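You operate a simulated robot arm through the tools that you are given. There is no shell and no other tool. Be economical: measure what you need, move in short steps, check, and stop when the job is done.

The job below is to be done with a simulated robot arm. You get a single attempt, and the scene is never put back.

JOB
Run the hopper down to its red low line, then shut the gate and stop the line.
Fine: the clamp knob is slack; turn the isolator off at the end.

The check looks at the end state, three seconds after you hand in, the way a careful person would. Anything else that was tipped, shoved, dropped, spilled or broken makes it a failure.

ROBOT AND FRAMES
A 7-joint arm with a fingered hand on a trunk, on a base that drives. Base frame: it is fixed to the floor where the robot stands at the start and does not move with it; the origin is under the middle of the robot, x ahead of it, y to its left, z up; the surface under the hand at the start is at about z = 900. Readings come in mm, rad, newtons and seconds.
Its first joint turns from -2.601 to 2.601 rad. Places, roughly: green hopper [1600, 300, 700]; hopper gate lever [1500, 800, 1100]; hopper isolator [700, 0, 1000]; hopper start button [700, -200, 1000]; hopper stop button [700, -300, 1000]; signal lamps [900, -200, 1100]. Payload 3.5 kg.
The tool frame sits at the grasp point between the pads (the TCP): z along the fingers, y along the line on which they close. The tips reach 30 mm beyond it. Largest opening 104 mm; the body of the gripper starts 35 mm behind the TCP. The gripper is a hand of 4 fingers: y runs from the thumb to the fingers, the wrist lies at [-15, -110, -186] in the tool frame.
Orientation is that of the tool frame in the base frame, as a unit quaternion [w, x, y, z]. With the fingers straight down and the wrist toward the robot, the tool's x, y and z point along [0, 1, 0], [1, 0, 0] and [0, 0, -1] of the base frame.

CONTROLS
- The arm moves only by the tool drive_tool. Its argument "rows" is a list of rows, each a list of 2 entries, a list of its own where there are three numbers: the shift along the tool's x, y, z in units of 20 mm (1.0 is 20 mm), then the turn, a rotation vector about the tool's x, y, z in units of 5 degrees (1.0 is 5 degrees). In form: [[[dx, dy, dz], [wx, wy, wz]], ...]. A call has 1 to 8 rows; each row shifts and turns the commanded pose from where the row before left it, along the tool's axes as they then stand. A call with a number of a shift or a turn outside -1 to 1 is refused whole. A row lasts 0.2 s, in which the tool goes at most 50 mm and 0.15 rad; a call with a longer step from one row to the next is refused whole. A pose out of reach is approached as far as the arm can. The call stops where the force on the tool passes 90 N (or 10 N more than at its start, if that is more) or the arm is blocked; 0.2 s more then pass. In this call time passes only in rows, and 0.2 s behind the last. The reply holds the time, the measured pose of the TCP, the force on the tool along the base axes, the opening and the grip force, in the units named above and with some noise, with the torque about the TCP (base axes, N m) and any sound that the robot's microphone picked up.
- Cameras (640 x 400 px; columns grow to the right, rows downward): "scene" is now at [45.9, 162.5, 1514.2]; the picture's right is [-0.10, -1.00, 0.00], its down [-0.35, 0.03, -0.94] and it looks along [0.93, -0.09, -0.35] (base axes); focal length 285 px, centre (320, 200). "wrist" rides on the gripper at [61, -92, -130] in the tool frame; the picture's right is [-0.81, 0.28, -0.52], its down [-0.53, -0.71, 0.46] and it looks along [-0.24, 0.64, 0.72] (tool axes); focal length 275 px, centre (320, 200).
- snapshot(camera): a new picture of that camera. The clock stands still meanwhile.
- lift_body(by): slides the trunk up (or, below 0, down) by that many mm; the arm and the scene camera ride with it, the base frame stays. It gives what a move gives, with no picture.
- steer(legs): drives the robot by 1 to 6 legs, each [ahead, left, turn to the left] in mm, mm and rad, along the robot's own axes; the way and the turn of a leg run together, so that a leg with both is an arc; at most 1500 mm and 3.142 rad a leg. The arm and the cameras ride along, it lands a little off, and it stops where it bumps. It gives what a move gives.
- move_fingers(index, middle, ring, thumb_bend, thumb_turn): sets how far each is bent, from 0 (flat) to 1 (curled in); at 0.3 the hand is open as for a grip, at 0.7 the pads meet at the TCP. One left out holds its place. A second passes; each finger stops where it meets its share of the squeeze, and holds until it gets a number again. It is the only way to open and close the hand. It gives what a move gives, with no picture; readings hold the bend of each and the force on the fingers (four entries, about 0 where the hand has none), thumb and palm. thumb_turn goes from beside the hand (0) to across from the fingers (1), as for a grip.
- head_to(pan, tilt): turns the head with the scene camera to pan (to the left, within 2.705 rad either way) and tilt (down, from -0.506 to 1.204), counted from straight ahead of the robot. It gives what a move gives.
- locate(camera, pixels): for up to 12 pixels [column, row] of the newest picture of that camera ("zoom" is the newest enlarged one), the place [x, y, z] in the base frame of the surface seen there, good to about 3 mm. The clock stands still meanwhile.
- inspect(camera, box): a new picture of the part [left, top, right, bottom] of that camera's present view, enlarged. The clock stands still meanwhile.
- sign_off(): hands the job in; it is judged then, once.

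Go step by step. Measure first, check grasps and placings, and put right what went wrong. The budget is 80 turns and 48 pictures, counting those below and the enlarged ones. Unless the task says otherwise, let go and move clear before handing in, and close with one line.

The tools are called as name(argument=value, ...) on one line, values as JSON. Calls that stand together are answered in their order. drive_tool: Moves the arm, as the interface text tells. Its arguments: {"type":"object","properties":{"rows":{"type":"array","items":{"type":"array"}}},"required":["rows"]} The other tools are called the same way: lift_body (by) slides the trunk up or down; move_fingers (index, middle, ring, thumb_bend, thumb_turn) moves the fingers one by one; steer (legs) drives the base; head_to (pan, tilt) turns the head that bears the scene camera; snapshot (camera) takes a picture; locate (camera, pixels) gives the place of the surface under pixels of a picture; inspect (camera, box) takes an enlarged picture of a part of a camera's view; sign_off () hands the job in.

At the start:

```text
clock: 0.0
position: [744.0, 247.3, 1423.3]
orientation: [0.0, 0.707, 0.707, 0.0]
wrist_force: [0.0, -0.1, 0.2]
torque: [-0.03, 0.01, 0.01]
grip_width: 103.5
grip_force: 0.0
shape: jaw
bend: [0.3, 0.3, 0.3, 0.3, 0.98]
finger forces: [0.0, 0.0, 0.0, 0.0, 0.0, 0.1]
trunk travel left (down, up): [-525.0, 185.0]
robot x, y, heading: [2.6, 1.6, 0.005]
head pan, tilt: [-0.096, 0.356]
```

scene: 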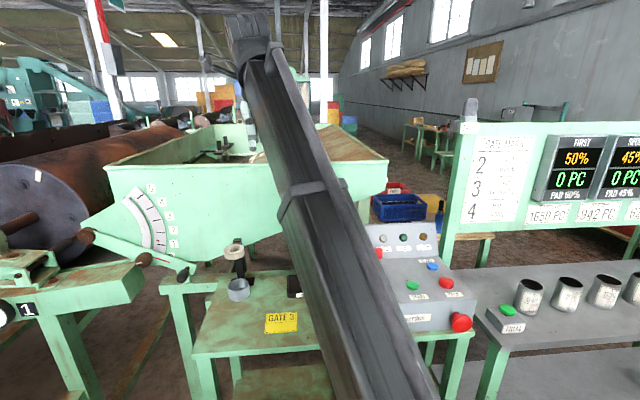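
wrist: 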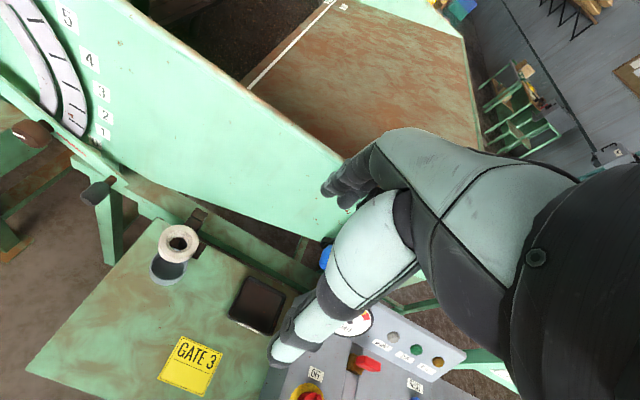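

The scene shows a green hopper with a lever and scale at about (160,240), and a control console at about (420,280). I'll look closer at both.

inspect(camera="scene", box=[60, 160, 300, 310])

inspect(camera="scene", box=[340, 210, 500, 340])

inspect(camera="wrist", box=[240, 300, 480, 400])

inspect(camera="scene", box=[440, 120, 640, 245])

```text
2.67 times, centred on (180, 235) of scene
```

zoom: 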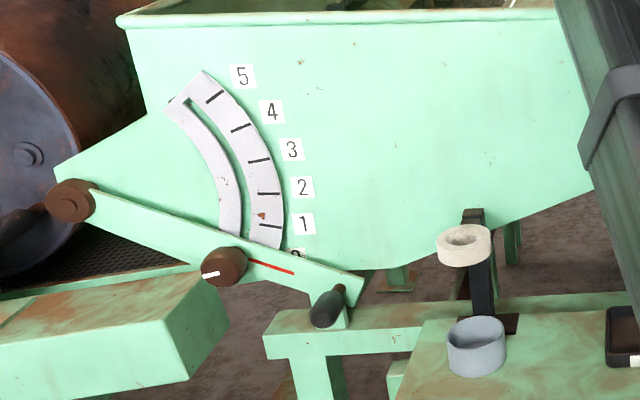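

```text
3.08 times, centred on (420, 275) of scene
```

zoom: 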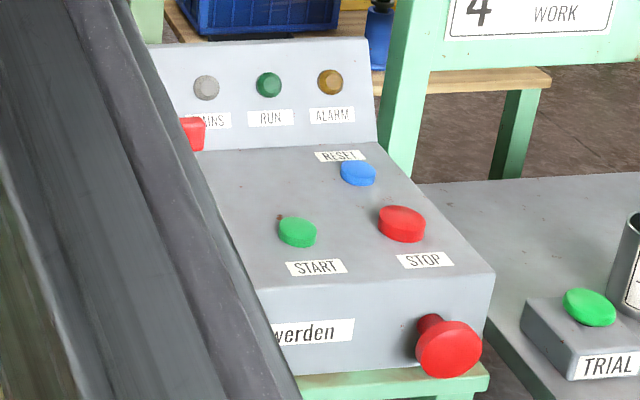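

```text
2.67 times, centred on (360, 350) of wrist
```

zoom: 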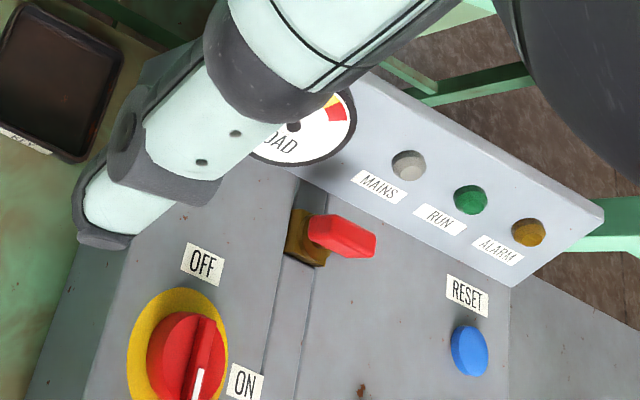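

```text
3.20 times, centred on (540, 182) of scene
```

zoom: 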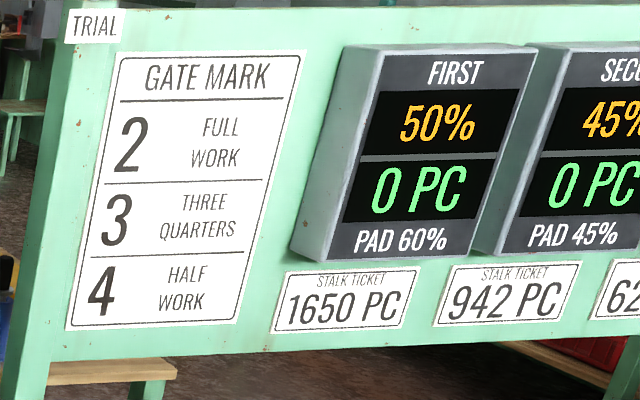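

The lever stands at 0 with a slack brown knob, and the lamps look unlit. I'll look inside the hopper for the red line and at the rest of the console.

inspect(camera="wrist", box=[140, 0, 480, 200])

inspect(camera="scene", box=[100, 90, 400, 200])

locate(camera="scene", pixels=[[107, 165], [385, 160], [145, 259], [182, 274], [85, 235], [239, 285], [412, 285], [446, 283], [461, 322], [432, 266], [200, 260]])

locate(camera="wrist", pixels=[[310, 390], [312, 375], [375, 365], [393, 337], [417, 350], [438, 362], [255, 305], [440, 60], [290, 40], [98, 192], [35, 133], [120, 180]])

```text
1.88 times, centred on (310, 100) of wrist
```

zoom: 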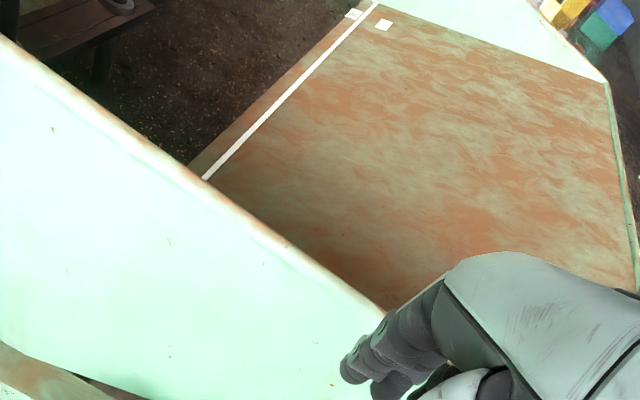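

```text
2.13 times, centred on (250, 145) of scene
```

zoom: 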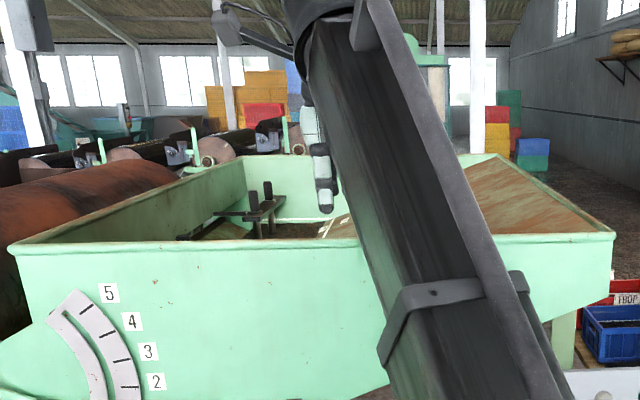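

```text
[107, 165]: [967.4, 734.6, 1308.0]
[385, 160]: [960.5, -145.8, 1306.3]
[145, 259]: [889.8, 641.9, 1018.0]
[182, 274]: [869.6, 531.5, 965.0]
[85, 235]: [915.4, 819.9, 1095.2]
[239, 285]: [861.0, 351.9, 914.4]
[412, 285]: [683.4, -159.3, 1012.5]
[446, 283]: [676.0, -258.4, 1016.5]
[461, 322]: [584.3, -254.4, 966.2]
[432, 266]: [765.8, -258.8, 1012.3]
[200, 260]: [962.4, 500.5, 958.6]
```

```text
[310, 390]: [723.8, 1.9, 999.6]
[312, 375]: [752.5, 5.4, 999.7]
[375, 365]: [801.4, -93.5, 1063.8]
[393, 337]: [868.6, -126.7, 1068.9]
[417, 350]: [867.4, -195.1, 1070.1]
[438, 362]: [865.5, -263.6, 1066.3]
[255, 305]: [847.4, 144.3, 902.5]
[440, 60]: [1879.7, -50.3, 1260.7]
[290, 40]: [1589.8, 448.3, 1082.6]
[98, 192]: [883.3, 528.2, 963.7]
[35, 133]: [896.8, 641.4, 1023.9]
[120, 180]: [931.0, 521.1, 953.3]
```

The buttons are at about y -160 and -258, and the lever handle at (870, 531, 965). I'll check the floor space to the left before driving, and look at the dial gauge and the isolator.

head_to(pan=0.5, tilt=0.8)

snapshot(camera="scene")

locate(camera="scene", pixels=[[100, 150], [200, 150], [100, 300], [200, 300], [300, 300], [400, 350], [300, 200], [400, 200], [500, 200], [560, 300]])

```text
clock: 1.0
position: [743.8, 247.0, 1423.4]
orientation: [0.0, 0.706, 0.708, 0.0]
wrist_force: [-0.1, -0.4, 0.0]
torque: [-0.01, 0.02, 0.02]
grip_width: 103.8
grip_force: 0.0
shape: jaw
bend: [0.3, 0.3, 0.3, 0.3, 0.98]
finger forces: [0.1, 0.0, 0.0, 0.1, 0.0, 0.0]
trunk travel left (down, up): [-525.0, 185.0]
robot x, y, heading: [-1.9, -0.2, 0.001]
head pan, tilt: [0.499, 0.799]
```

```text
39 pictures are left
```

scene: 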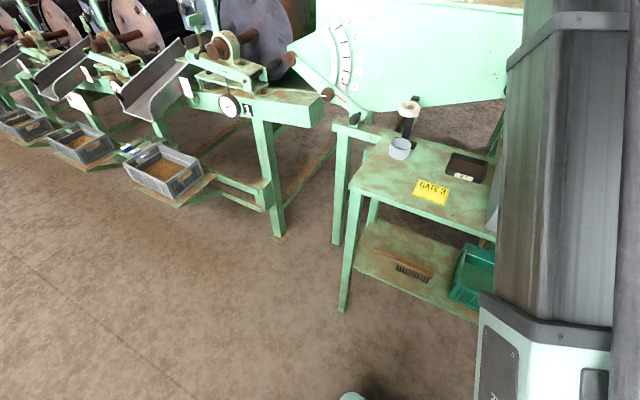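

```text
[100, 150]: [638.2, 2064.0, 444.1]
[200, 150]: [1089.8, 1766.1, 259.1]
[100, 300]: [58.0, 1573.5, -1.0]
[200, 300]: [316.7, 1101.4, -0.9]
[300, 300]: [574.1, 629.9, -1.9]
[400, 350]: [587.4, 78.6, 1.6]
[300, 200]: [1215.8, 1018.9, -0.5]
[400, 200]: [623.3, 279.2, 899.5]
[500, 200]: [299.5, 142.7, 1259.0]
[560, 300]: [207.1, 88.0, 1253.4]
```

The floor to the left is free. I'll drive left 300 mm and raise the trunk so the camera can see into the hopper.

steer(legs=[[0, 300, 0]])

lift_body(by=180)

head_to(pan=-0.15, tilt=0.5)

snapshot(camera="scene")

snapshot(camera="wrist")

```text
clock: 3.1
position: [743.3, 551.5, 1424.0]
orientation: [0.0, 0.707, 0.707, 0.0]
wrist_force: [-0.8, -0.6, -0.2]
torque: [0.0, 0.0, 0.02]
grip_width: 103.8
grip_force: 0.1
shape: jaw
bend: [0.3, 0.3, 0.3, 0.3, 0.98]
finger forces: [0.0, 0.0, 0.2, 0.1, 0.0, 0.1]
trunk travel left (down, up): [-525.0, 185.0]
robot x, y, heading: [2.3, 302.4, 0.002]
head pan, tilt: [0.499, 0.799]
```

```text
clock: 5.1
position: [743.8, 550.9, 1604.4]
orientation: [0.0, 0.708, 0.707, 0.0]
wrist_force: [-0.5, -0.1, -0.7]
torque: [0.02, -0.04, 0.04]
grip_width: 103.3
grip_force: 0.0
shape: jaw
bend: [0.3, 0.3, 0.3, 0.3, 0.98]
finger forces: [0.0, 0.0, 0.0, 0.0, 0.0, 0.0]
trunk travel left (down, up): [-705.0, 5.0]
robot x, y, heading: [1.0, 300.3, 0.005]
head pan, tilt: [0.499, 0.799]
```

```text
clock: 6.1
position: [743.7, 551.5, 1603.8]
orientation: [0.0, 0.707, 0.707, 0.0]
wrist_force: [0.1, -0.4, 0.7]
torque: [0.0, -0.01, -0.03]
grip_width: 103.6
grip_force: 0.0
shape: jaw
bend: [0.3, 0.3, 0.3, 0.3, 0.98]
finger forces: [0.0, 0.1, 0.1, 0.0, 0.1, 0.0]
trunk travel left (down, up): [-705.0, 5.0]
robot x, y, heading: [0.8, 303.7, -0.001]
head pan, tilt: [-0.15, 0.499]
```

```text
38 pictures are left
```

scene: 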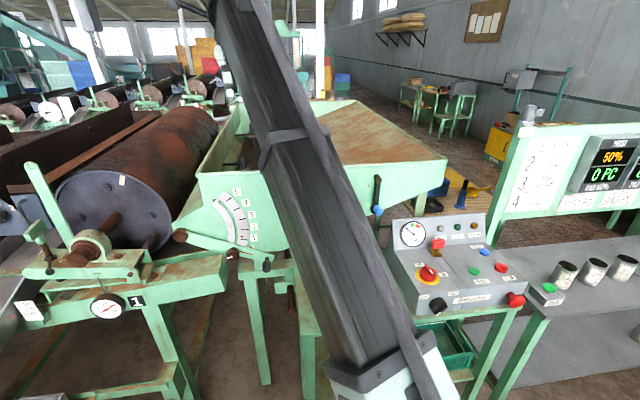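

```text
37 pictures are left
```

wrist: 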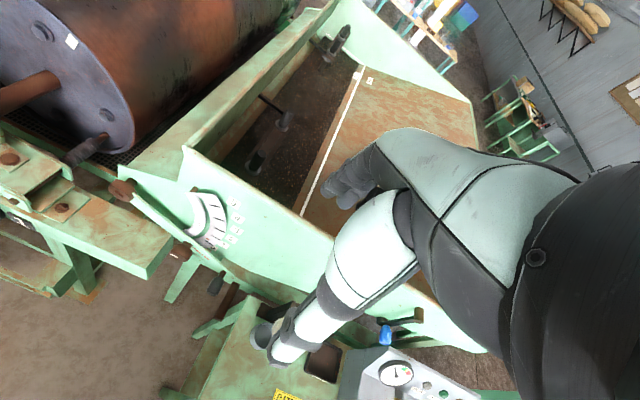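

The console is now visible at (455,265) and the interior shows in the wrist view at (300,120). I'll enlarge both, plus the blue-tipped lever at (378,200).

inspect(camera="scene", box=[360, 165, 540, 320])

inspect(camera="wrist", box=[200, 0, 420, 140])

locate(camera="wrist", pixels=[[360, 70], [305, 205], [330, 90], [300, 130], [260, 150], [270, 110], [370, 80], [335, 45], [345, 25]])

locate(camera="scene", pixels=[[428, 273], [438, 243], [473, 270], [500, 268], [516, 300], [484, 252], [437, 305], [378, 210], [376, 182], [267, 264], [232, 253], [180, 236]])

```text
2.58 times, centred on (450, 242) of scene
```

zoom: 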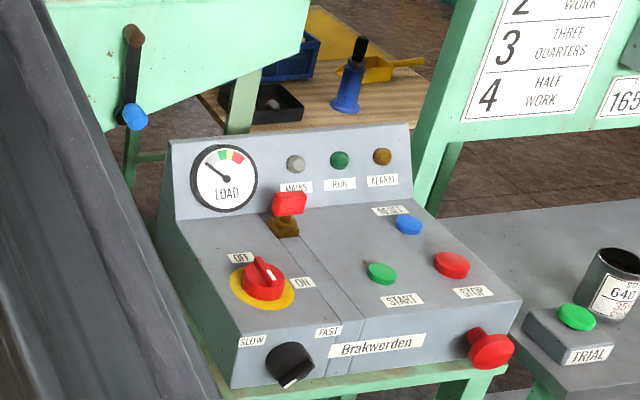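

```text
2.86 times, centred on (310, 70) of wrist
```

zoom: 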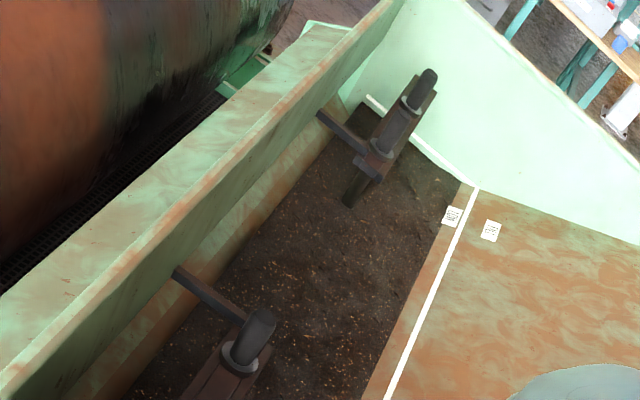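

```text
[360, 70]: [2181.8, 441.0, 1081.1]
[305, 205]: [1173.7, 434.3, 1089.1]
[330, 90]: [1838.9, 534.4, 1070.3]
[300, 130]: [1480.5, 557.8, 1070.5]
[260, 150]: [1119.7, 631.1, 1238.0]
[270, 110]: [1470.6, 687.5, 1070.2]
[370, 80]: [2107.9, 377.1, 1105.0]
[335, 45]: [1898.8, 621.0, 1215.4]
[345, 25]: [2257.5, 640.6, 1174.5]
```

```text
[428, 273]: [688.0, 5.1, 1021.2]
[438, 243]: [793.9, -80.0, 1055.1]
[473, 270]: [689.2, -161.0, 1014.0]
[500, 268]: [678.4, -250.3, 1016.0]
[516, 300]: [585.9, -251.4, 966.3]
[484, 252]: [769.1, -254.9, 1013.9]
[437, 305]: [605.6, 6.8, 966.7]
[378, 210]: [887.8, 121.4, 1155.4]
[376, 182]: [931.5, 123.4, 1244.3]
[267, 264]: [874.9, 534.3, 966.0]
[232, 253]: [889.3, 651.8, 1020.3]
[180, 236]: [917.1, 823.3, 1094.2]
```

Material level is about z 1070 and a white line sits at about 1083, so no red line shows yet. I'll read the labels next to the line and the isolator position.

inspect(camera="wrist", box=[345, 60, 385, 90])

inspect(camera="scene", box=[405, 215, 465, 290])

```text
13.33 times, centred on (365, 75) of wrist
```

zoom: 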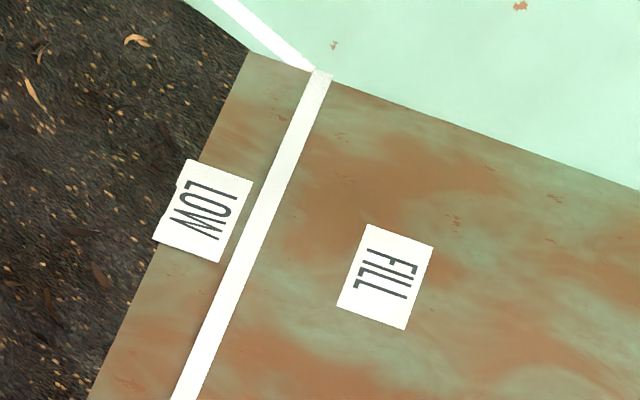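

```text
5.33 times, centred on (435, 252) of scene
```

zoom: 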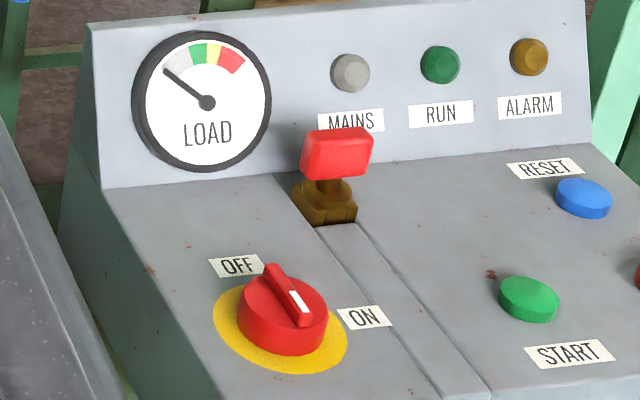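

The LOW label sits below the white FILL line, and the red line is still buried. I'll measure the isolator bar and label directions.

locate(camera="zoom", pixels=[[270, 270], [302, 322], [298, 300], [237, 265], [365, 317], [288, 290], [250, 350], [225, 310], [335, 340], [335, 150], [180, 75], [345, 70]])

inspect(camera="scene", box=[160, 170, 310, 290])

```text
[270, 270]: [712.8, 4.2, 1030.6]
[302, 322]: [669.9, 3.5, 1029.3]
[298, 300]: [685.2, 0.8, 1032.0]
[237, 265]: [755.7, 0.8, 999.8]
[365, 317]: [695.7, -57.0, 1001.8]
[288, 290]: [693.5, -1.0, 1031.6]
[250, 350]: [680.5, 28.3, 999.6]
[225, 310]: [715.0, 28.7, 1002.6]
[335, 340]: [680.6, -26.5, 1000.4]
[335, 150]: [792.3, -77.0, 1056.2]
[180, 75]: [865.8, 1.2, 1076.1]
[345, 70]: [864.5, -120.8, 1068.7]
```

```text
3.33 times, centred on (235, 230) of scene
```

zoom: 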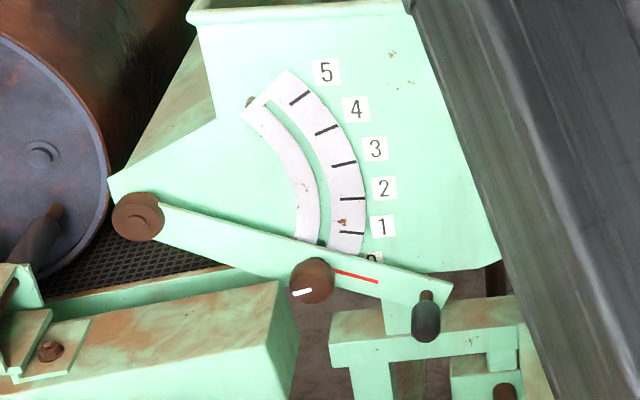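

The isolator bar runs along x toward the OFF label (knob centre about [692, 2]), and ON lies to its right. MAINS is dark, so the line is off now. I'll bring the hand over the isolator.

drive_tool(rows=[[[-1, -0.1, 0.9], [0, 0, 0]], [[-1, -0.1, 0.9], [0, 0, 0]], [[-1, -0.1, 0.9], [0, 0, 0]], [[-1, -0.1, 0.9], [0, 0, 0]], [[-1, -0.1, 0.9], [0, 0, 0]], [[-1, -0.1, 0.9], [0, 0, 0]], [[-1, -0.1, 0.9], [0, 0, 0]], [[-1, -0.1, 0.9], [0, 0, 0]]])

drive_tool(rows=[[[-1, -0.1, 0.9], [0, 0, 0]], [[-1, -0.1, 0.9], [0, 0, 0]], [[-1, -0.1, 0.9], [0, 0, 0]], [[-1, -0.1, 0.9], [0, 0, 0]], [[-1, -0.1, 0.9], [0, 0, 0]], [[-1, -0.1, 0.9], [0, 0, 0]], [[-1, -0.1, 0.9], [0, 0, 0]], [[-1, -0.1, 0.9], [0, 0, 0]]])

drive_tool(rows=[[[-1, -0.1, 0.9], [0, 0, 0]], [[-1, -0.1, 0.9], [0, 0, 0]], [[-1, -0.1, 0.9], [0, 0, 0]], [[-1, -0.1, 0.9], [0, 0, 0]], [[-1, -0.1, 0.9], [0, 0, 0]], [[-1, -0.1, 0.9], [0, 0, 0]], [[-1, -0.1, 0.9], [0, 0, 0]], [[-1, -0.1, 0.9], [0, 0, 0]]])

drive_tool(rows=[[[-1, 0, 0], [0, 0, 0]], [[-1, 0, 0], [0, 0, 0]], [[-1, 0, 0], [0, 0, 0]], [[-0.45, 0, 0], [0, 0, 0]], [[0, 0, 0], [0, 0, -1]], [[0, 0, 0], [0, 0, -1]], [[0, 0, 0], [0, 0, -1]], [[0, 0, 0], [0, 0, -1]]])

drive_tool(rows=[[[0, 0, 0], [0, 0, -1]], [[0, 0, 0], [0, 0, -1]], [[0, 0, 0], [0, 0, -1]], [[0, 0, 0], [0, 0, -1]], [[0, 0, 0], [0, 0, -1]], [[0, 0, 0], [0, 0, -1]], [[0, 0, 0], [0, 0, -1]], [[0, 0, 0], [0, 0, -1]]])

drive_tool(rows=[[[0, 0, 0], [0, 0, -1]], [[0, 0, 0], [0, 0, -1]], [[0, 0, 0], [0, 0, -1]], [[0, 0, 0], [0, 0, -1]], [[0, 0, 0], [0, 0, -1]], [[0, 0, 0], [0, 0, -1]]])

snapshot(camera="scene")

```text
clock: 7.9
position: [726.7, 391.0, 1460.1]
orientation: [0.0, 0.707, 0.707, 0.001]
wrist_force: [0.7, 0.6, -0.3]
torque: [0.0, 0.01, -0.02]
grip_width: 103.8
grip_force: 0.2
shape: jaw
bend: [0.3, 0.3, 0.3, 0.3, 0.98]
finger forces: [0.0, 0.1, 0.0, 0.1, 0.0, 0.0]
trunk travel left (down, up): [-705.0, 5.0]
robot x, y, heading: [3.8, 303.2, 0.002]
head pan, tilt: [-0.15, 0.499]
```

```text
clock: 9.7
position: [712.3, 231.1, 1315.5]
orientation: [0.0, 0.707, 0.707, 0.0]
wrist_force: [0.6, 0.4, 0.1]
torque: [0.03, 0.02, -0.02]
grip_width: 103.6
grip_force: 0.0
shape: jaw
bend: [0.3, 0.3, 0.3, 0.3, 0.98]
finger forces: [0.0, 0.1, 0.0, 0.0, 0.0, 0.0]
trunk travel left (down, up): [-705.0, 5.0]
robot x, y, heading: [-3.8, 300.2, -0.002]
head pan, tilt: [-0.15, 0.499]
```

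```text
clock: 11.5
position: [699.7, 69.8, 1171.8]
orientation: [0.0, 0.706, 0.708, 0.0]
wrist_force: [-0.7, -0.2, -0.5]
torque: [0.05, 0.0, -0.02]
grip_width: 103.8
grip_force: 0.0
shape: jaw
bend: [0.3, 0.3, 0.3, 0.3, 0.98]
finger forces: [0.1, 0.1, 0.0, 0.1, 0.1, 0.0]
trunk travel left (down, up): [-705.0, 5.0]
robot x, y, heading: [-3.4, 304.4, 0.001]
head pan, tilt: [-0.15, 0.499]
```

```text
clock: 13.3
position: [696.1, 1.8, 1172.5]
orientation: [0.0, 0.573, 0.82, 0.0]
wrist_force: [0.8, -0.7, 0.2]
torque: [0.01, -0.02, 0.0]
grip_width: 103.4
grip_force: 0.1
shape: jaw
bend: [0.3, 0.3, 0.3, 0.3, 0.98]
finger forces: [0.0, 0.1, 0.1, 0.0, 0.0, 0.0]
trunk travel left (down, up): [-705.0, 5.0]
robot x, y, heading: [-0.4, 300.6, -0.005]
head pan, tilt: [-0.15, 0.499]
```

```text
clock: 15.1
position: [696.2, 1.9, 1171.6]
orientation: [0.0, 0.258, 0.966, 0.001]
wrist_force: [-0.6, -0.9, -0.2]
torque: [-0.03, 0.04, 0.01]
grip_width: 103.7
grip_force: 0.0
shape: jaw
bend: [0.3, 0.3, 0.3, 0.3, 0.98]
finger forces: [0.1, 0.0, 0.0, 0.1, 0.1, 0.0]
trunk travel left (down, up): [-705.0, 5.0]
robot x, y, heading: [3.1, 302.0, 0.003]
head pan, tilt: [-0.15, 0.499]
```

```text
clock: 16.5
position: [702.3, 7.3, 1160.2]
orientation: [0.005, 0.003, 1.0, -0.002]
wrist_force: [0.6, 0.4, 0.1]
torque: [-0.01, 0.04, 0.0]
grip_width: 103.5
grip_force: 0.0
shape: jaw
bend: [0.3, 0.3, 0.3, 0.3, 0.98]
finger forces: [0.1, 0.1, 0.1, 0.0, 0.0, 0.0]
out of reach, approached as far as the arm can: row 6
trunk travel left (down, up): [-705.0, 5.0]
robot x, y, heading: [-2.0, 303.6, 0.003]
head pan, tilt: [-0.15, 0.499]
```

```text
31 pictures are left
```

scene: 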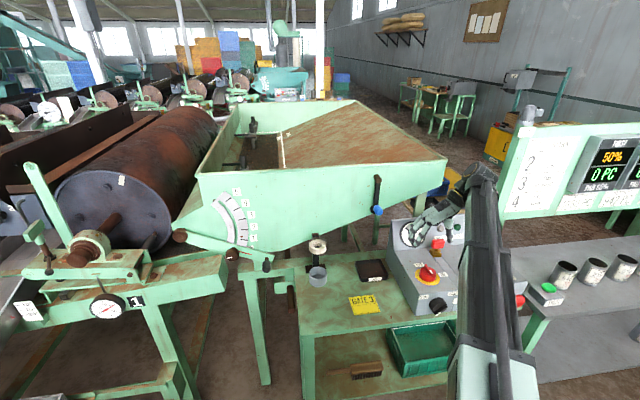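

The view is clear now. The tool is at (702, 7, 1160), and the last row was just out of reach. Lowering the trunk 80 mm brings the hand down and gives the arm slack; then I'll look.

lift_body(by=-80)

drive_tool(rows=[[[0, 0, 0], [0, 0, 0]]])

inspect(camera="scene", box=[370, 130, 540, 270])

snapshot(camera="wrist")

```text
clock: 17.7
position: [702.7, 7.2, 1080.5]
orientation: [0.006, 0.005, 1.0, -0.003]
wrist_force: [-1.0, 0.6, -0.7]
torque: [0.0, 0.0, 0.01]
grip_width: 103.8
grip_force: 0.1
shape: jaw
bend: [0.3, 0.3, 0.3, 0.3, 0.98]
finger forces: [0.0, 0.0, 0.1, 0.1, 0.0, 0.0]
trunk travel left (down, up): [-625.0, 85.0]
robot x, y, heading: [-0.8, 304.0, -0.0]
head pan, tilt: [-0.15, 0.499]
```

```text
clock: 18.1
position: [701.5, 7.9, 1079.8]
orientation: [0.006, 0.004, 1.0, -0.003]
wrist_force: [0.2, 0.9, -0.6]
torque: [0.01, 0.0, 0.01]
grip_width: 103.9
grip_force: 0.0
shape: jaw
bend: [0.3, 0.3, 0.3, 0.3, 0.98]
finger forces: [0.0, 0.0, 0.0, 0.0, 0.0, 0.1]
trunk travel left (down, up): [-625.0, 85.0]
robot x, y, heading: [1.2, 304.9, 0.001]
head pan, tilt: [-0.15, 0.499]
```

```text
2.86 times, centred on (455, 200) of scene
```

zoom: 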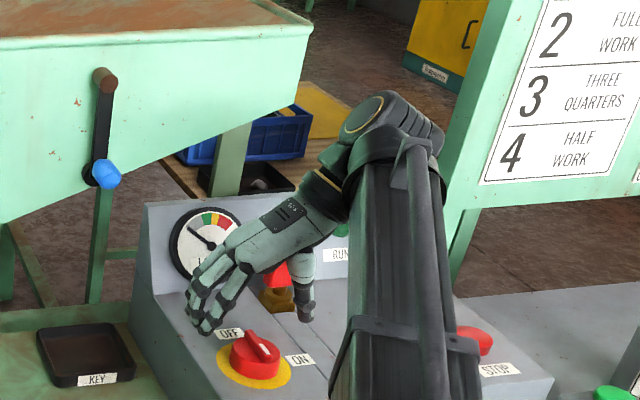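

```text
29 pictures are left
```

wrist: 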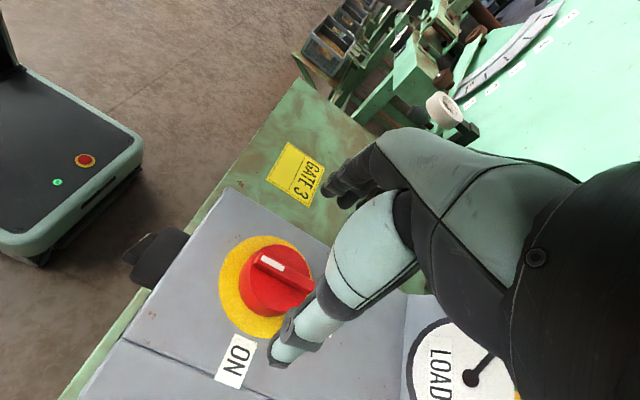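

The thumb (290,340) and fingers (345,190) straddle the knob. I'll measure the cylinder's top so that the fingertips take only the ridge.

locate(camera="wrist", pixels=[[270, 252], [285, 290], [262, 285], [260, 262], [300, 268], [272, 265], [248, 275], [265, 305]])

inspect(camera="wrist", box=[210, 220, 340, 350])

```text
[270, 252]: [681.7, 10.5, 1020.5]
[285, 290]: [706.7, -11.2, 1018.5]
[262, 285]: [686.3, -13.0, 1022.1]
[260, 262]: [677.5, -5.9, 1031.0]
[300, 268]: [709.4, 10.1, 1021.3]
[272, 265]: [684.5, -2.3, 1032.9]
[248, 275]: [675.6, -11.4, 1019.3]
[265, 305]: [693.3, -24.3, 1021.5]
```

```text
3.08 times, centred on (275, 285) of wrist
```

zoom: 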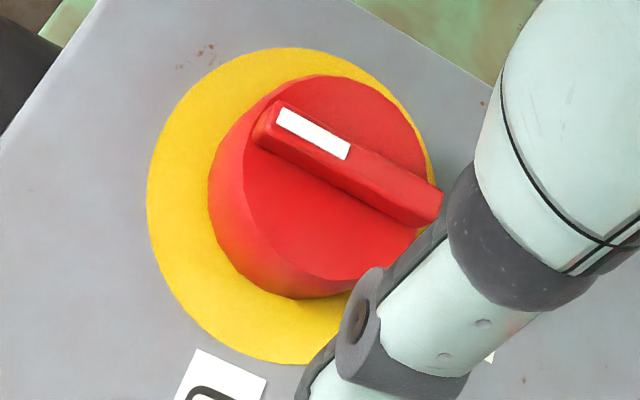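

Cylinder top is at z 1021 and the ridge runs 1021–1032. I'll move to TCP (692, 0, 1053), close on the ridge and check.

drive_tool(rows=[[[0.5, -0.35, 0], [0, 0, 0]], [[0, 0, 0.7], [0, 0, 0]], [[0, 0, 0.65], [0, 0, 0]]])

move_fingers(index=0.7, middle=0.7, ring=0.7, thumb_bend=0.7)

inspect(camera="wrist", box=[190, 180, 410, 360])

```text
clock: 18.9
position: [690.2, 0.9, 1054.1]
orientation: [0.005, 0.005, 1.0, -0.003]
wrist_force: [0.5, 0.1, 1.0]
torque: [-0.02, -0.03, 0.01]
grip_width: 103.4
grip_force: 0.0
shape: jaw
bend: [0.3, 0.3, 0.3, 0.3, 0.98]
finger forces: [0.1, 0.1, 0.0, 0.0, 0.0, 0.0]
trunk travel left (down, up): [-625.0, 85.0]
robot x, y, heading: [0.1, 303.5, -0.0]
head pan, tilt: [-0.15, 0.499]
```

```text
clock: 19.9
position: [691.9, 2.2, 1056.6]
orientation: [0.006, 0.004, 1.0, -0.002]
wrist_force: [2.4, 10.5, 11.3]
torque: [0.63, -0.23, 0.1]
grip_width: 6.6
grip_force: 11.3
shape: fingers
bend: [0.69, 0.6, 0.7, 0.67, 0.97]
finger forces: [0.8, 18.4, 0.0, 0.0, 2.1, 0.0]
trunk travel left (down, up): [-625.0, 85.0]
robot x, y, heading: [2.3, 302.7, 0.003]
head pan, tilt: [-0.15, 0.499]
```

```text
2.22 times, centred on (300, 270) of wrist
```

zoom: 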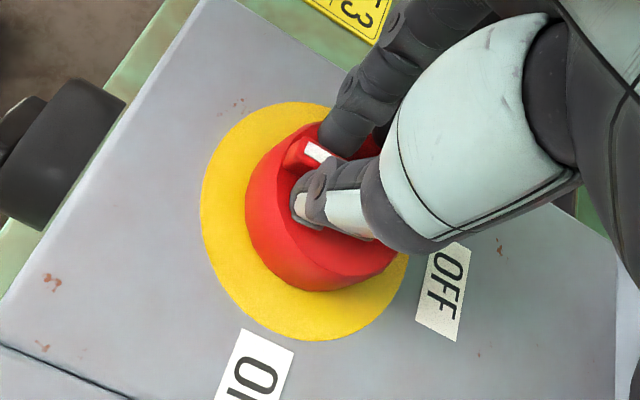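

The ridge is pinched between thumb and fingers (grip 11 N). I'll turn it clockwise toward ON by 40° and check.

drive_tool(rows=[[[0, 0, 0], [0, 0, 1]], [[0, 0, 0], [0, 0, 1]], [[0, 0, 0], [0, 0, 1]], [[0, 0, 0], [0, 0, 1]], [[0, 0, 0], [0, 0, 1]], [[0, 0, 0], [0, 0, 1]], [[0, 0, 0], [0, 0, 1]], [[0, 0, 0], [0, 0, 1]]])

inspect(camera="wrist", box=[190, 180, 410, 360])

```text
clock: 21.7
position: [691.5, 3.4, 1054.5]
orientation: [0.008, 0.347, 0.938, 0.001]
wrist_force: [11.3, 16.2, 24.0]
torque: [0.69, -0.9, 0.27]
grip_width: 6.3
grip_force: 18.5
shape: fingers
bend: [0.68, 0.57, 0.68, 0.68, 0.98]
finger forces: [2.9, 29.3, 2.9, 0.1, 1.0, 0.0]
trunk travel left (down, up): [-625.0, 85.0]
robot x, y, heading: [2.2, 302.8, -0.0]
head pan, tilt: [-0.15, 0.499]
```

```text
2.22 times, centred on (300, 270) of wrist
```

zoom: 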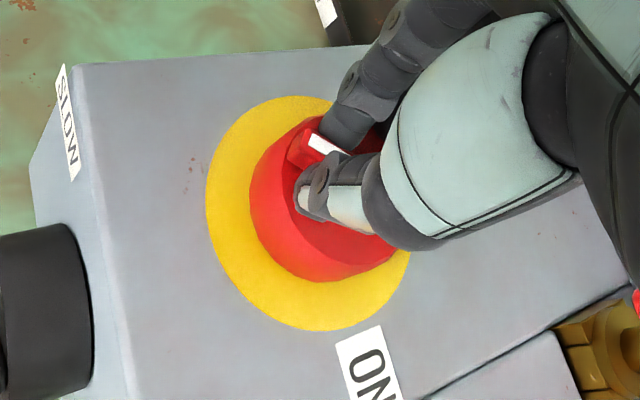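

The knob is turning with the hand. I'll do the remaining 50°.

drive_tool(rows=[[[0, 0, 0], [0, 0, 1]], [[0, 0, 0], [0, 0, 1]], [[0, 0, 0], [0, 0, 1]], [[0, 0, 0], [0, 0, 1]], [[0, 0, 0], [0, 0, 1]], [[0, 0, 0], [0, 0, 1]], [[0, 0, 0], [0, 0, 1]], [[0, 0, 0], [0, 0, 1]]])

drive_tool(rows=[[[0, 0, 0], [0, 0, 1]], [[0, 0, 0], [0, 0, 1]], [[0, 0, 0], [0, 0, 0.6]]])

inspect(camera="scene", box=[370, 130, 540, 290])

```text
clock: 23.5
position: [693.6, 2.0, 1054.3]
orientation: [0.007, 0.646, 0.763, 0.003]
wrist_force: [23.5, 9.8, 29.5]
torque: [0.11, -1.48, 0.25]
grip_width: 9.2
grip_force: 22.9
shape: fingers
bend: [0.64, 0.55, 0.68, 0.7, 0.98]
finger forces: [5.6, 37.2, 2.8, 0.0, 0.0, 0.0]
trunk travel left (down, up): [-625.0, 85.0]
robot x, y, heading: [1.7, 305.4, -0.002]
head pan, tilt: [-0.15, 0.499]
```

```text
clock: 24.3
position: [693.0, 2.7, 1055.0]
orientation: [0.007, 0.728, 0.686, 0.005]
wrist_force: [27.7, 12.4, 34.8]
torque: [-0.06, -1.7, 0.65]
grip_width: 7.9
grip_force: 24.9
shape: fingers
bend: [0.65, 0.54, 0.65, 0.7, 0.98]
finger forces: [3.7, 38.6, 7.5, 0.0, 0.0, 0.0]
trunk travel left (down, up): [-625.0, 85.0]
robot x, y, heading: [2.3, 302.8, -0.001]
head pan, tilt: [-0.15, 0.499]
```

```text
2.50 times, centred on (455, 210) of scene
```

zoom: 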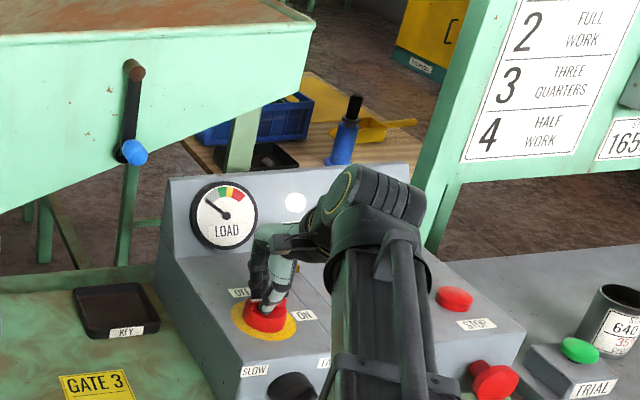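

MAINS is now lit white at zoom (295,203), so the isolator is on. I'll release and lift clear, then check the knob.

move_fingers(index=0.3, middle=0.3, ring=0.3, thumb_bend=0.3)

drive_tool(rows=[[[0, 0, -1], [0, 0, 0]], [[0, 0, -1], [0, 0, 0]], [[0, 0, -1], [0, 0, 0]], [[0, 0, -1], [0, 0, 0]]])

inspect(camera="scene", box=[370, 170, 540, 290])

```text
clock: 25.3
position: [692.4, -0.2, 1052.5]
orientation: [0.005, 0.728, 0.685, 0.001]
wrist_force: [-0.1, 0.1, -0.6]
torque: [-0.01, 0.0, 0.0]
grip_width: 102.7
grip_force: 0.0
shape: fingers
bend: [0.3, 0.3, 0.3, 0.3, 0.98]
finger forces: [0.0, 0.1, 0.0, 0.1, 0.0, 0.0]
trunk travel left (down, up): [-625.0, 85.0]
robot x, y, heading: [0.1, 305.5, 0.004]
head pan, tilt: [-0.15, 0.499]
```

```text
clock: 26.3
position: [691.4, 0.4, 1133.6]
orientation: [0.005, 0.728, 0.685, 0.002]
wrist_force: [0.3, -0.7, -0.2]
torque: [-0.01, 0.02, 0.02]
grip_width: 102.8
grip_force: 0.0
shape: fingers
bend: [0.3, 0.3, 0.3, 0.3, 0.98]
finger forces: [0.1, 0.0, 0.1, 0.0, 0.0, 0.0]
trunk travel left (down, up): [-625.0, 85.0]
robot x, y, heading: [-1.7, 304.5, -0.001]
head pan, tilt: [-0.15, 0.499]
```

```text
3.33 times, centred on (455, 230) of scene
```

zoom: 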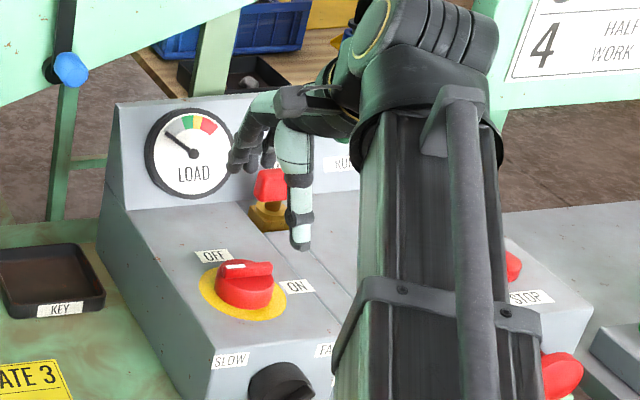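

The isolator points to ON and the handle is undisturbed. Next I'll close the fingers to a point and move over START at (687, -160).

drive_tool(rows=[[[0, 0, 0], [0, 0, -0.7]], [[-1, 0, 0], [0, 0, 0]], [[-1, 0, 0], [0, 0, 0]], [[-1, 0, 0], [0, 0, 0]], [[-1, 0, 0], [0, 0, 0]], [[-1, 0, 0], [0, 0, 0]], [[-1, 0, 0], [0, 0, 0]], [[-1, 0, 0], [0, 0, 0]]])

drive_tool(rows=[[[-1, -0.1, 0], [0, 0, 0]], [[0, 0, 1], [0, 0, 0]], [[0, 0, 1], [0, 0, 0]]])

move_fingers(index=0.7, middle=0.7, ring=0.7, thumb_bend=0.7)

snapshot(camera="wrist")

```text
clock: 28.1
position: [691.9, -140.1, 1133.5]
orientation: [0.005, 0.706, 0.708, 0.001]
wrist_force: [0.4, -0.2, -0.2]
torque: [0.03, -0.03, 0.02]
grip_width: 102.7
grip_force: 0.1
shape: fingers
bend: [0.3, 0.3, 0.3, 0.3, 0.98]
finger forces: [0.0, 0.0, 0.0, 0.0, 0.0, 0.0]
trunk travel left (down, up): [-625.0, 85.0]
robot x, y, heading: [1.4, 305.7, 0.0]
head pan, tilt: [-0.15, 0.499]
```

```text
clock: 28.9
position: [691.8, -160.7, 1094.6]
orientation: [0.005, 0.706, 0.708, 0.001]
wrist_force: [0.0, 0.0, -0.2]
torque: [-0.02, 0.03, 0.0]
grip_width: 103.0
grip_force: 0.1
shape: fingers
bend: [0.3, 0.3, 0.3, 0.3, 0.98]
finger forces: [0.0, 0.1, 0.0, 0.0, 0.0, 0.1]
trunk travel left (down, up): [-625.0, 85.0]
robot x, y, heading: [-0.8, 305.9, 0.001]
head pan, tilt: [-0.15, 0.499]
```

```text
clock: 29.9
position: [690.7, -160.8, 1094.9]
orientation: [0.006, 0.707, 0.707, 0.002]
wrist_force: [-0.1, 0.5, -0.3]
torque: [0.03, 0.0, -0.02]
grip_width: 1.1
grip_force: 0.2
shape: fingers
bend: [0.7, 0.7, 0.7, 0.7, 0.98]
finger forces: [0.0, 0.0, 0.0, 0.1, 0.1, 0.0]
trunk travel left (down, up): [-625.0, 85.0]
robot x, y, heading: [-1.9, 301.8, 0.004]
head pan, tilt: [-0.15, 0.499]
```

```text
23 pictures are left
```

wrist: 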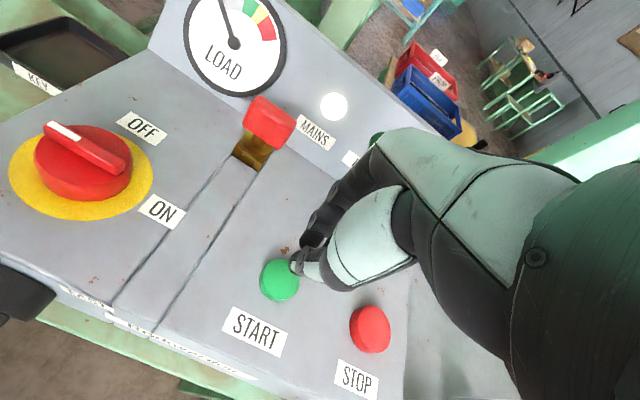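

The fingertips are over START at wrist (280,280). Pressing down in small steps.

drive_tool(rows=[[[0, -0.1, 1], [0, 0, 0]], [[0, -0.1, 1], [0, 0, 0]], [[0, 0, 0.3], [0, 0, 0]], [[0, 0, 0.3], [0, 0, 0]], [[0, 0, 0.3], [0, 0, 0]]])

inspect(camera="wrist", box=[180, 0, 480, 300])

```text
clock: 31.1
position: [685.9, -158.9, 1035.8]
orientation: [0.006, 0.707, 0.707, 0.003]
wrist_force: [1.5, -0.5, 4.6]
torque: [0.05, -0.09, -0.04]
grip_width: 1.0
grip_force: 2.5
shape: fingers
bend: [0.7, 0.7, 0.7, 0.7, 0.98]
finger forces: [4.1, 0.1, 0.0, 0.0, 0.0, 0.0]
trunk travel left (down, up): [-625.0, 85.0]
robot x, y, heading: [0.9, 306.4, 0.003]
head pan, tilt: [-0.15, 0.499]
heard: click
```

```text
1.33 times, centred on (330, 150) of wrist
```

zoom: 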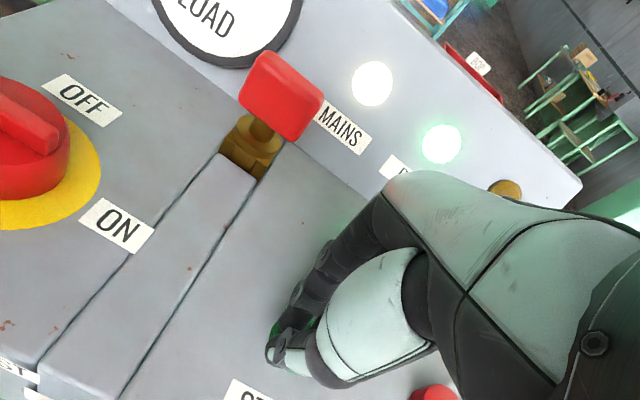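

RUN is lit green, so the line is running. I'll lift off, open the hand and swing it left toward the gate lever, turning it so it can pinch the handle across y.

drive_tool(rows=[[[0, 0, -1], [0, 0, 0]], [[0, 0, -1], [0, 0, 0]], [[0, 0, -1], [0, 0, 0]], [[0, 0, -1], [0, 0, 0]], [[0, 0, -1], [0, 0, 0]], [[0, 0, -1], [0, 0, 0]]])

drive_tool(rows=[[[0.95, 0.2, 0], [0, 0, -1]], [[0.93, 0.28, 0], [0, 0, -1]], [[0.9, 0.36, 0], [0, 0, -1]], [[0.87, 0.44, 0], [0, 0, -1]], [[0.82, 0.51, 0], [0, 0, -1]], [[0.78, 0.58, 0], [0, 0, -1]], [[0.72, 0.65, 0], [0, 0, -1]], [[0.66, 0.71, 0], [0, 0, -1]]])

drive_tool(rows=[[[0.6, 0.76, 0], [0, 0, -1]], [[0.53, 0.81, 0], [0, 0, -1]], [[0.46, 0.86, 0], [0, 0, -1]], [[0.38, 0.89, 0], [0, 0, -1]], [[0.3, 0.92, 0], [0, 0, -1]], [[0.22, 0.95, 0], [0, 0, -1]], [[0.14, 0.96, 0], [0, 0, -1]], [[0.05, 0.97, 0], [0, 0, -1]]])

drive_tool(rows=[[[-0.03, 0.97, 0], [0, 0, -1]], [[-0.12, 0.96, 0], [0, 0, -1]], [[0, 1, 0], [0, 0, 0]], [[0, 1, 0], [0, 0, 0]], [[0, 1, 0], [0, 0, 0]], [[0, 1, 0], [0, 0, 0]], [[0, 1, 0], [0, 0, 0]], [[0, 1, 0], [0, 0, 0]]])

drive_tool(rows=[[[0, 1, 0], [0, 0, 0]], [[0, 1, 0], [0, 0, 0]], [[0, 1, 0], [0, 0, 0]], [[0, 1, 0], [0, 0, 0]]])

move_fingers(index=0.3, middle=0.3, ring=0.3, thumb_bend=0.3)

snapshot(camera="scene")

snapshot(camera="wrist")

```text
clock: 32.5
position: [685.3, -157.5, 1157.5]
orientation: [0.006, 0.707, 0.707, 0.002]
wrist_force: [0.8, -0.4, -0.1]
torque: [-0.02, 0.0, -0.03]
grip_width: 1.4
grip_force: 0.0
shape: fingers
bend: [0.7, 0.7, 0.7, 0.7, 0.98]
finger forces: [0.0, 0.0, 0.0, 0.0, 0.0, 0.0]
trunk travel left (down, up): [-625.0, 85.0]
robot x, y, heading: [-4.8, 302.9, -0.003]
head pan, tilt: [-0.15, 0.499]
```

```text
clock: 34.3
position: [717.9, -7.2, 1155.7]
orientation: [0.006, 0.421, 0.907, 0.0]
wrist_force: [1.0, -0.8, 0.5]
torque: [0.04, 0.02, -0.03]
grip_width: 1.4
grip_force: 0.1
shape: fingers
bend: [0.7, 0.7, 0.7, 0.7, 0.98]
finger forces: [0.1, 0.0, 0.0, 0.0, 0.0, 0.0]
trunk travel left (down, up): [-625.0, 85.0]
robot x, y, heading: [-1.5, 300.6, -0.001]
head pan, tilt: [-0.15, 0.499]
```

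```text
clock: 36.1
position: [750.1, 145.4, 1154.7]
orientation: [0.006, 0.087, 0.996, -0.002]
wrist_force: [-0.2, -0.2, -0.2]
torque: [-0.02, 0.02, 0.0]
grip_width: 1.3
grip_force: 0.1
shape: fingers
bend: [0.7, 0.7, 0.7, 0.7, 0.98]
finger forces: [0.0, 0.0, 0.0, 0.0, 0.0, 0.1]
trunk travel left (down, up): [-625.0, 85.0]
robot x, y, heading: [-1.9, 300.9, 0.001]
head pan, tilt: [-0.15, 0.499]
```

```text
clock: 37.9
position: [756.8, 302.8, 1154.6]
orientation: [0.006, 0.0, 1.0, -0.003]
wrist_force: [-0.3, -0.3, 1.4]
torque: [-0.01, -0.01, 0.06]
grip_width: 1.1
grip_force: 0.2
shape: fingers
bend: [0.7, 0.7, 0.7, 0.7, 0.98]
finger forces: [0.1, 0.1, 0.0, 0.0, 0.0, 0.0]
trunk travel left (down, up): [-625.0, 85.0]
robot x, y, heading: [0.2, 304.6, -0.004]
head pan, tilt: [-0.15, 0.499]
```

```text
clock: 38.9
position: [755.8, 383.3, 1154.0]
orientation: [0.006, -0.001, 1.0, -0.003]
wrist_force: [0.0, -0.1, 0.5]
torque: [-0.02, -0.01, -0.05]
grip_width: 1.5
grip_force: 0.0
shape: fingers
bend: [0.7, 0.7, 0.7, 0.7, 0.98]
finger forces: [0.0, 0.1, 0.0, 0.0, 0.0, 0.0]
trunk travel left (down, up): [-625.0, 85.0]
robot x, y, heading: [-0.6, 300.4, 0.0]
head pan, tilt: [-0.15, 0.499]
```

```text
clock: 39.9
position: [756.5, 382.6, 1153.5]
orientation: [0.005, 0.0, 1.0, -0.004]
wrist_force: [0.0, -0.4, 0.6]
torque: [-0.01, 0.0, -0.02]
grip_width: 102.7
grip_force: 0.0
shape: fingers
bend: [0.3, 0.3, 0.3, 0.3, 0.98]
finger forces: [0.0, 0.0, 0.0, 0.1, 0.0, 0.0]
trunk travel left (down, up): [-625.0, 85.0]
robot x, y, heading: [1.2, 303.8, -0.005]
head pan, tilt: [-0.15, 0.499]
```

```text
21 pictures are left
```

scene: 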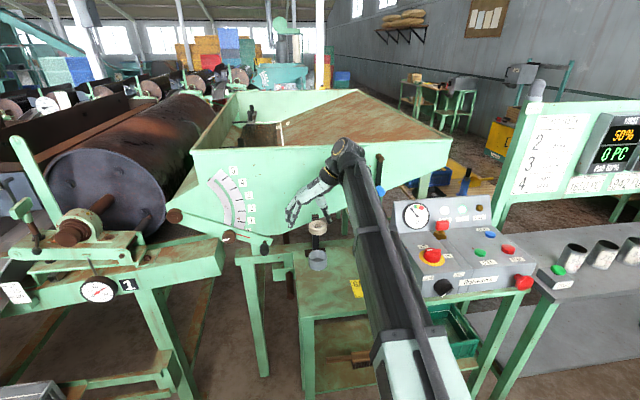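

```text
20 pictures are left
```

wrist: 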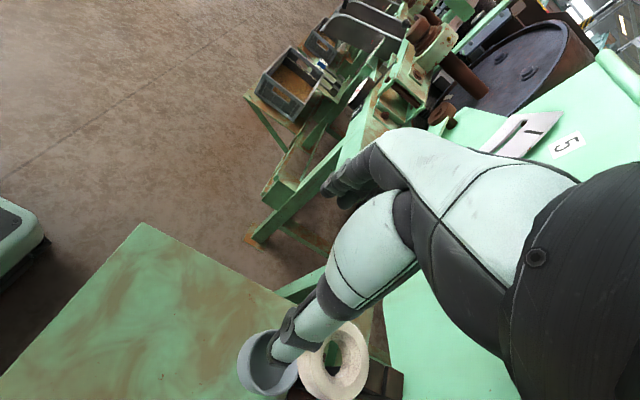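

The interior of the hopper can be seen at scene (265,130). Now I'll measure the lever handle at (265,247).

inspect(camera="scene", box=[210, 205, 290, 265])

locate(camera="zoom", pixels=[[440, 312], [440, 338], [430, 355], [445, 285], [425, 320], [460, 320], [440, 370], [400, 290], [300, 250], [490, 300], [440, 300]])

```text
6.67 times, centred on (250, 235) of scene
```

zoom: 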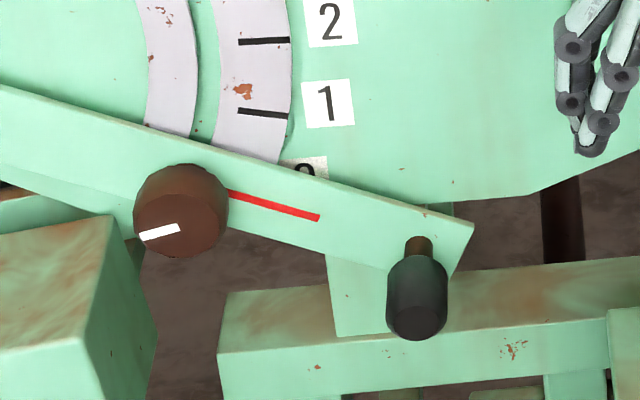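

```text
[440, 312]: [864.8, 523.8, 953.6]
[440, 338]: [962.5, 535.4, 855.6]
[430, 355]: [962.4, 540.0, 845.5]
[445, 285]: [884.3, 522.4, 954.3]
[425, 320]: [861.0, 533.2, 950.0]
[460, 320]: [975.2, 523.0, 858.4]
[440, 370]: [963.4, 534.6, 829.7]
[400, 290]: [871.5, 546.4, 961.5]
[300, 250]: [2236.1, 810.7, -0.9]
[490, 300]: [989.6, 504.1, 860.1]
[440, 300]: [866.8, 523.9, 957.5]
```

Querying the shaft, grip and lever face for exact depth.

locate(camera="zoom", pixels=[[417, 245], [417, 262], [417, 275], [417, 290], [415, 305], [415, 320], [392, 300], [440, 290], [455, 240], [370, 240], [415, 335], [300, 200]])

```text
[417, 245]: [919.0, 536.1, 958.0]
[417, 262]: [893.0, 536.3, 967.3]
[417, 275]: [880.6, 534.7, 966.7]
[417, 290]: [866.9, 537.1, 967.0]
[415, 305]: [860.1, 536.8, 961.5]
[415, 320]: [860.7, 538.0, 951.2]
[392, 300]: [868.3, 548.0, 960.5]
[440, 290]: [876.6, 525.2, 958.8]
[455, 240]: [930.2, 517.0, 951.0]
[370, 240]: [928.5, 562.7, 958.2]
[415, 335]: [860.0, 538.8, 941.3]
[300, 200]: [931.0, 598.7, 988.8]
```

Handle grip runs x 860–898 with its axis at y 537, z 954 and radius 13. I'll move above it and come down with the fingers straddling it.

drive_tool(rows=[[[-0.66, 0.96, 0], [0, 0, 0]], [[-0.66, 0.96, 0], [0, 0, 0]], [[-0.66, 0.96, 0], [0, 0, 0]], [[-0.66, 0.96, 0], [0, 0, 0]], [[-0.66, 0.96, 0], [0, 0, 0]], [[-0.66, 0.96, 0], [0, 0, 0]], [[-0.66, 0.96, 0], [0, 0, 0]], [[-0.66, 0.96, 0], [0, 0, 0]]])

drive_tool(rows=[[[0, 0, 1], [0, 0, 0]], [[0, 0, 1], [0, 0, 0]], [[0, 0, 1], [0, 0, 0]], [[0, 0, 1], [0, 0, 0]], [[0, 0, 1], [0, 0, 0]]])

inspect(camera="scene", box=[200, 170, 330, 270])

```text
clock: 41.7
position: [863.1, 536.5, 1153.5]
orientation: [0.006, 0.001, 1.0, -0.003]
wrist_force: [0.7, 0.8, 0.7]
torque: [0.0, 0.02, -0.01]
grip_width: 102.7
grip_force: 0.1
shape: fingers
bend: [0.3, 0.3, 0.3, 0.3, 0.98]
finger forces: [0.1, 0.1, 0.1, 0.1, 0.0, 0.0]
trunk travel left (down, up): [-625.0, 85.0]
robot x, y, heading: [1.0, 302.1, 0.001]
head pan, tilt: [-0.15, 0.499]
```

```text
clock: 42.9
position: [863.1, 536.6, 1053.6]
orientation: [0.005, -0.002, 1.0, -0.002]
wrist_force: [-0.4, 0.4, -1.1]
torque: [-0.01, -0.01, 0.04]
grip_width: 103.0
grip_force: 0.0
shape: fingers
bend: [0.3, 0.3, 0.3, 0.3, 0.98]
finger forces: [0.0, 0.1, 0.0, 0.0, 0.0, 0.0]
trunk travel left (down, up): [-625.0, 85.0]
robot x, y, heading: [1.6, 298.9, 0.006]
head pan, tilt: [-0.15, 0.499]
```

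```text
4.00 times, centred on (265, 220) of scene
```

zoom: 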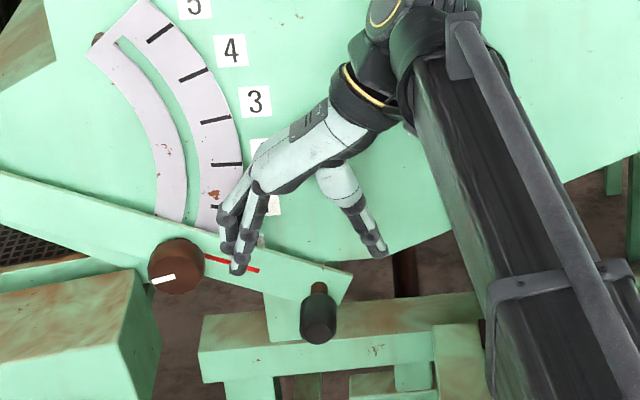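

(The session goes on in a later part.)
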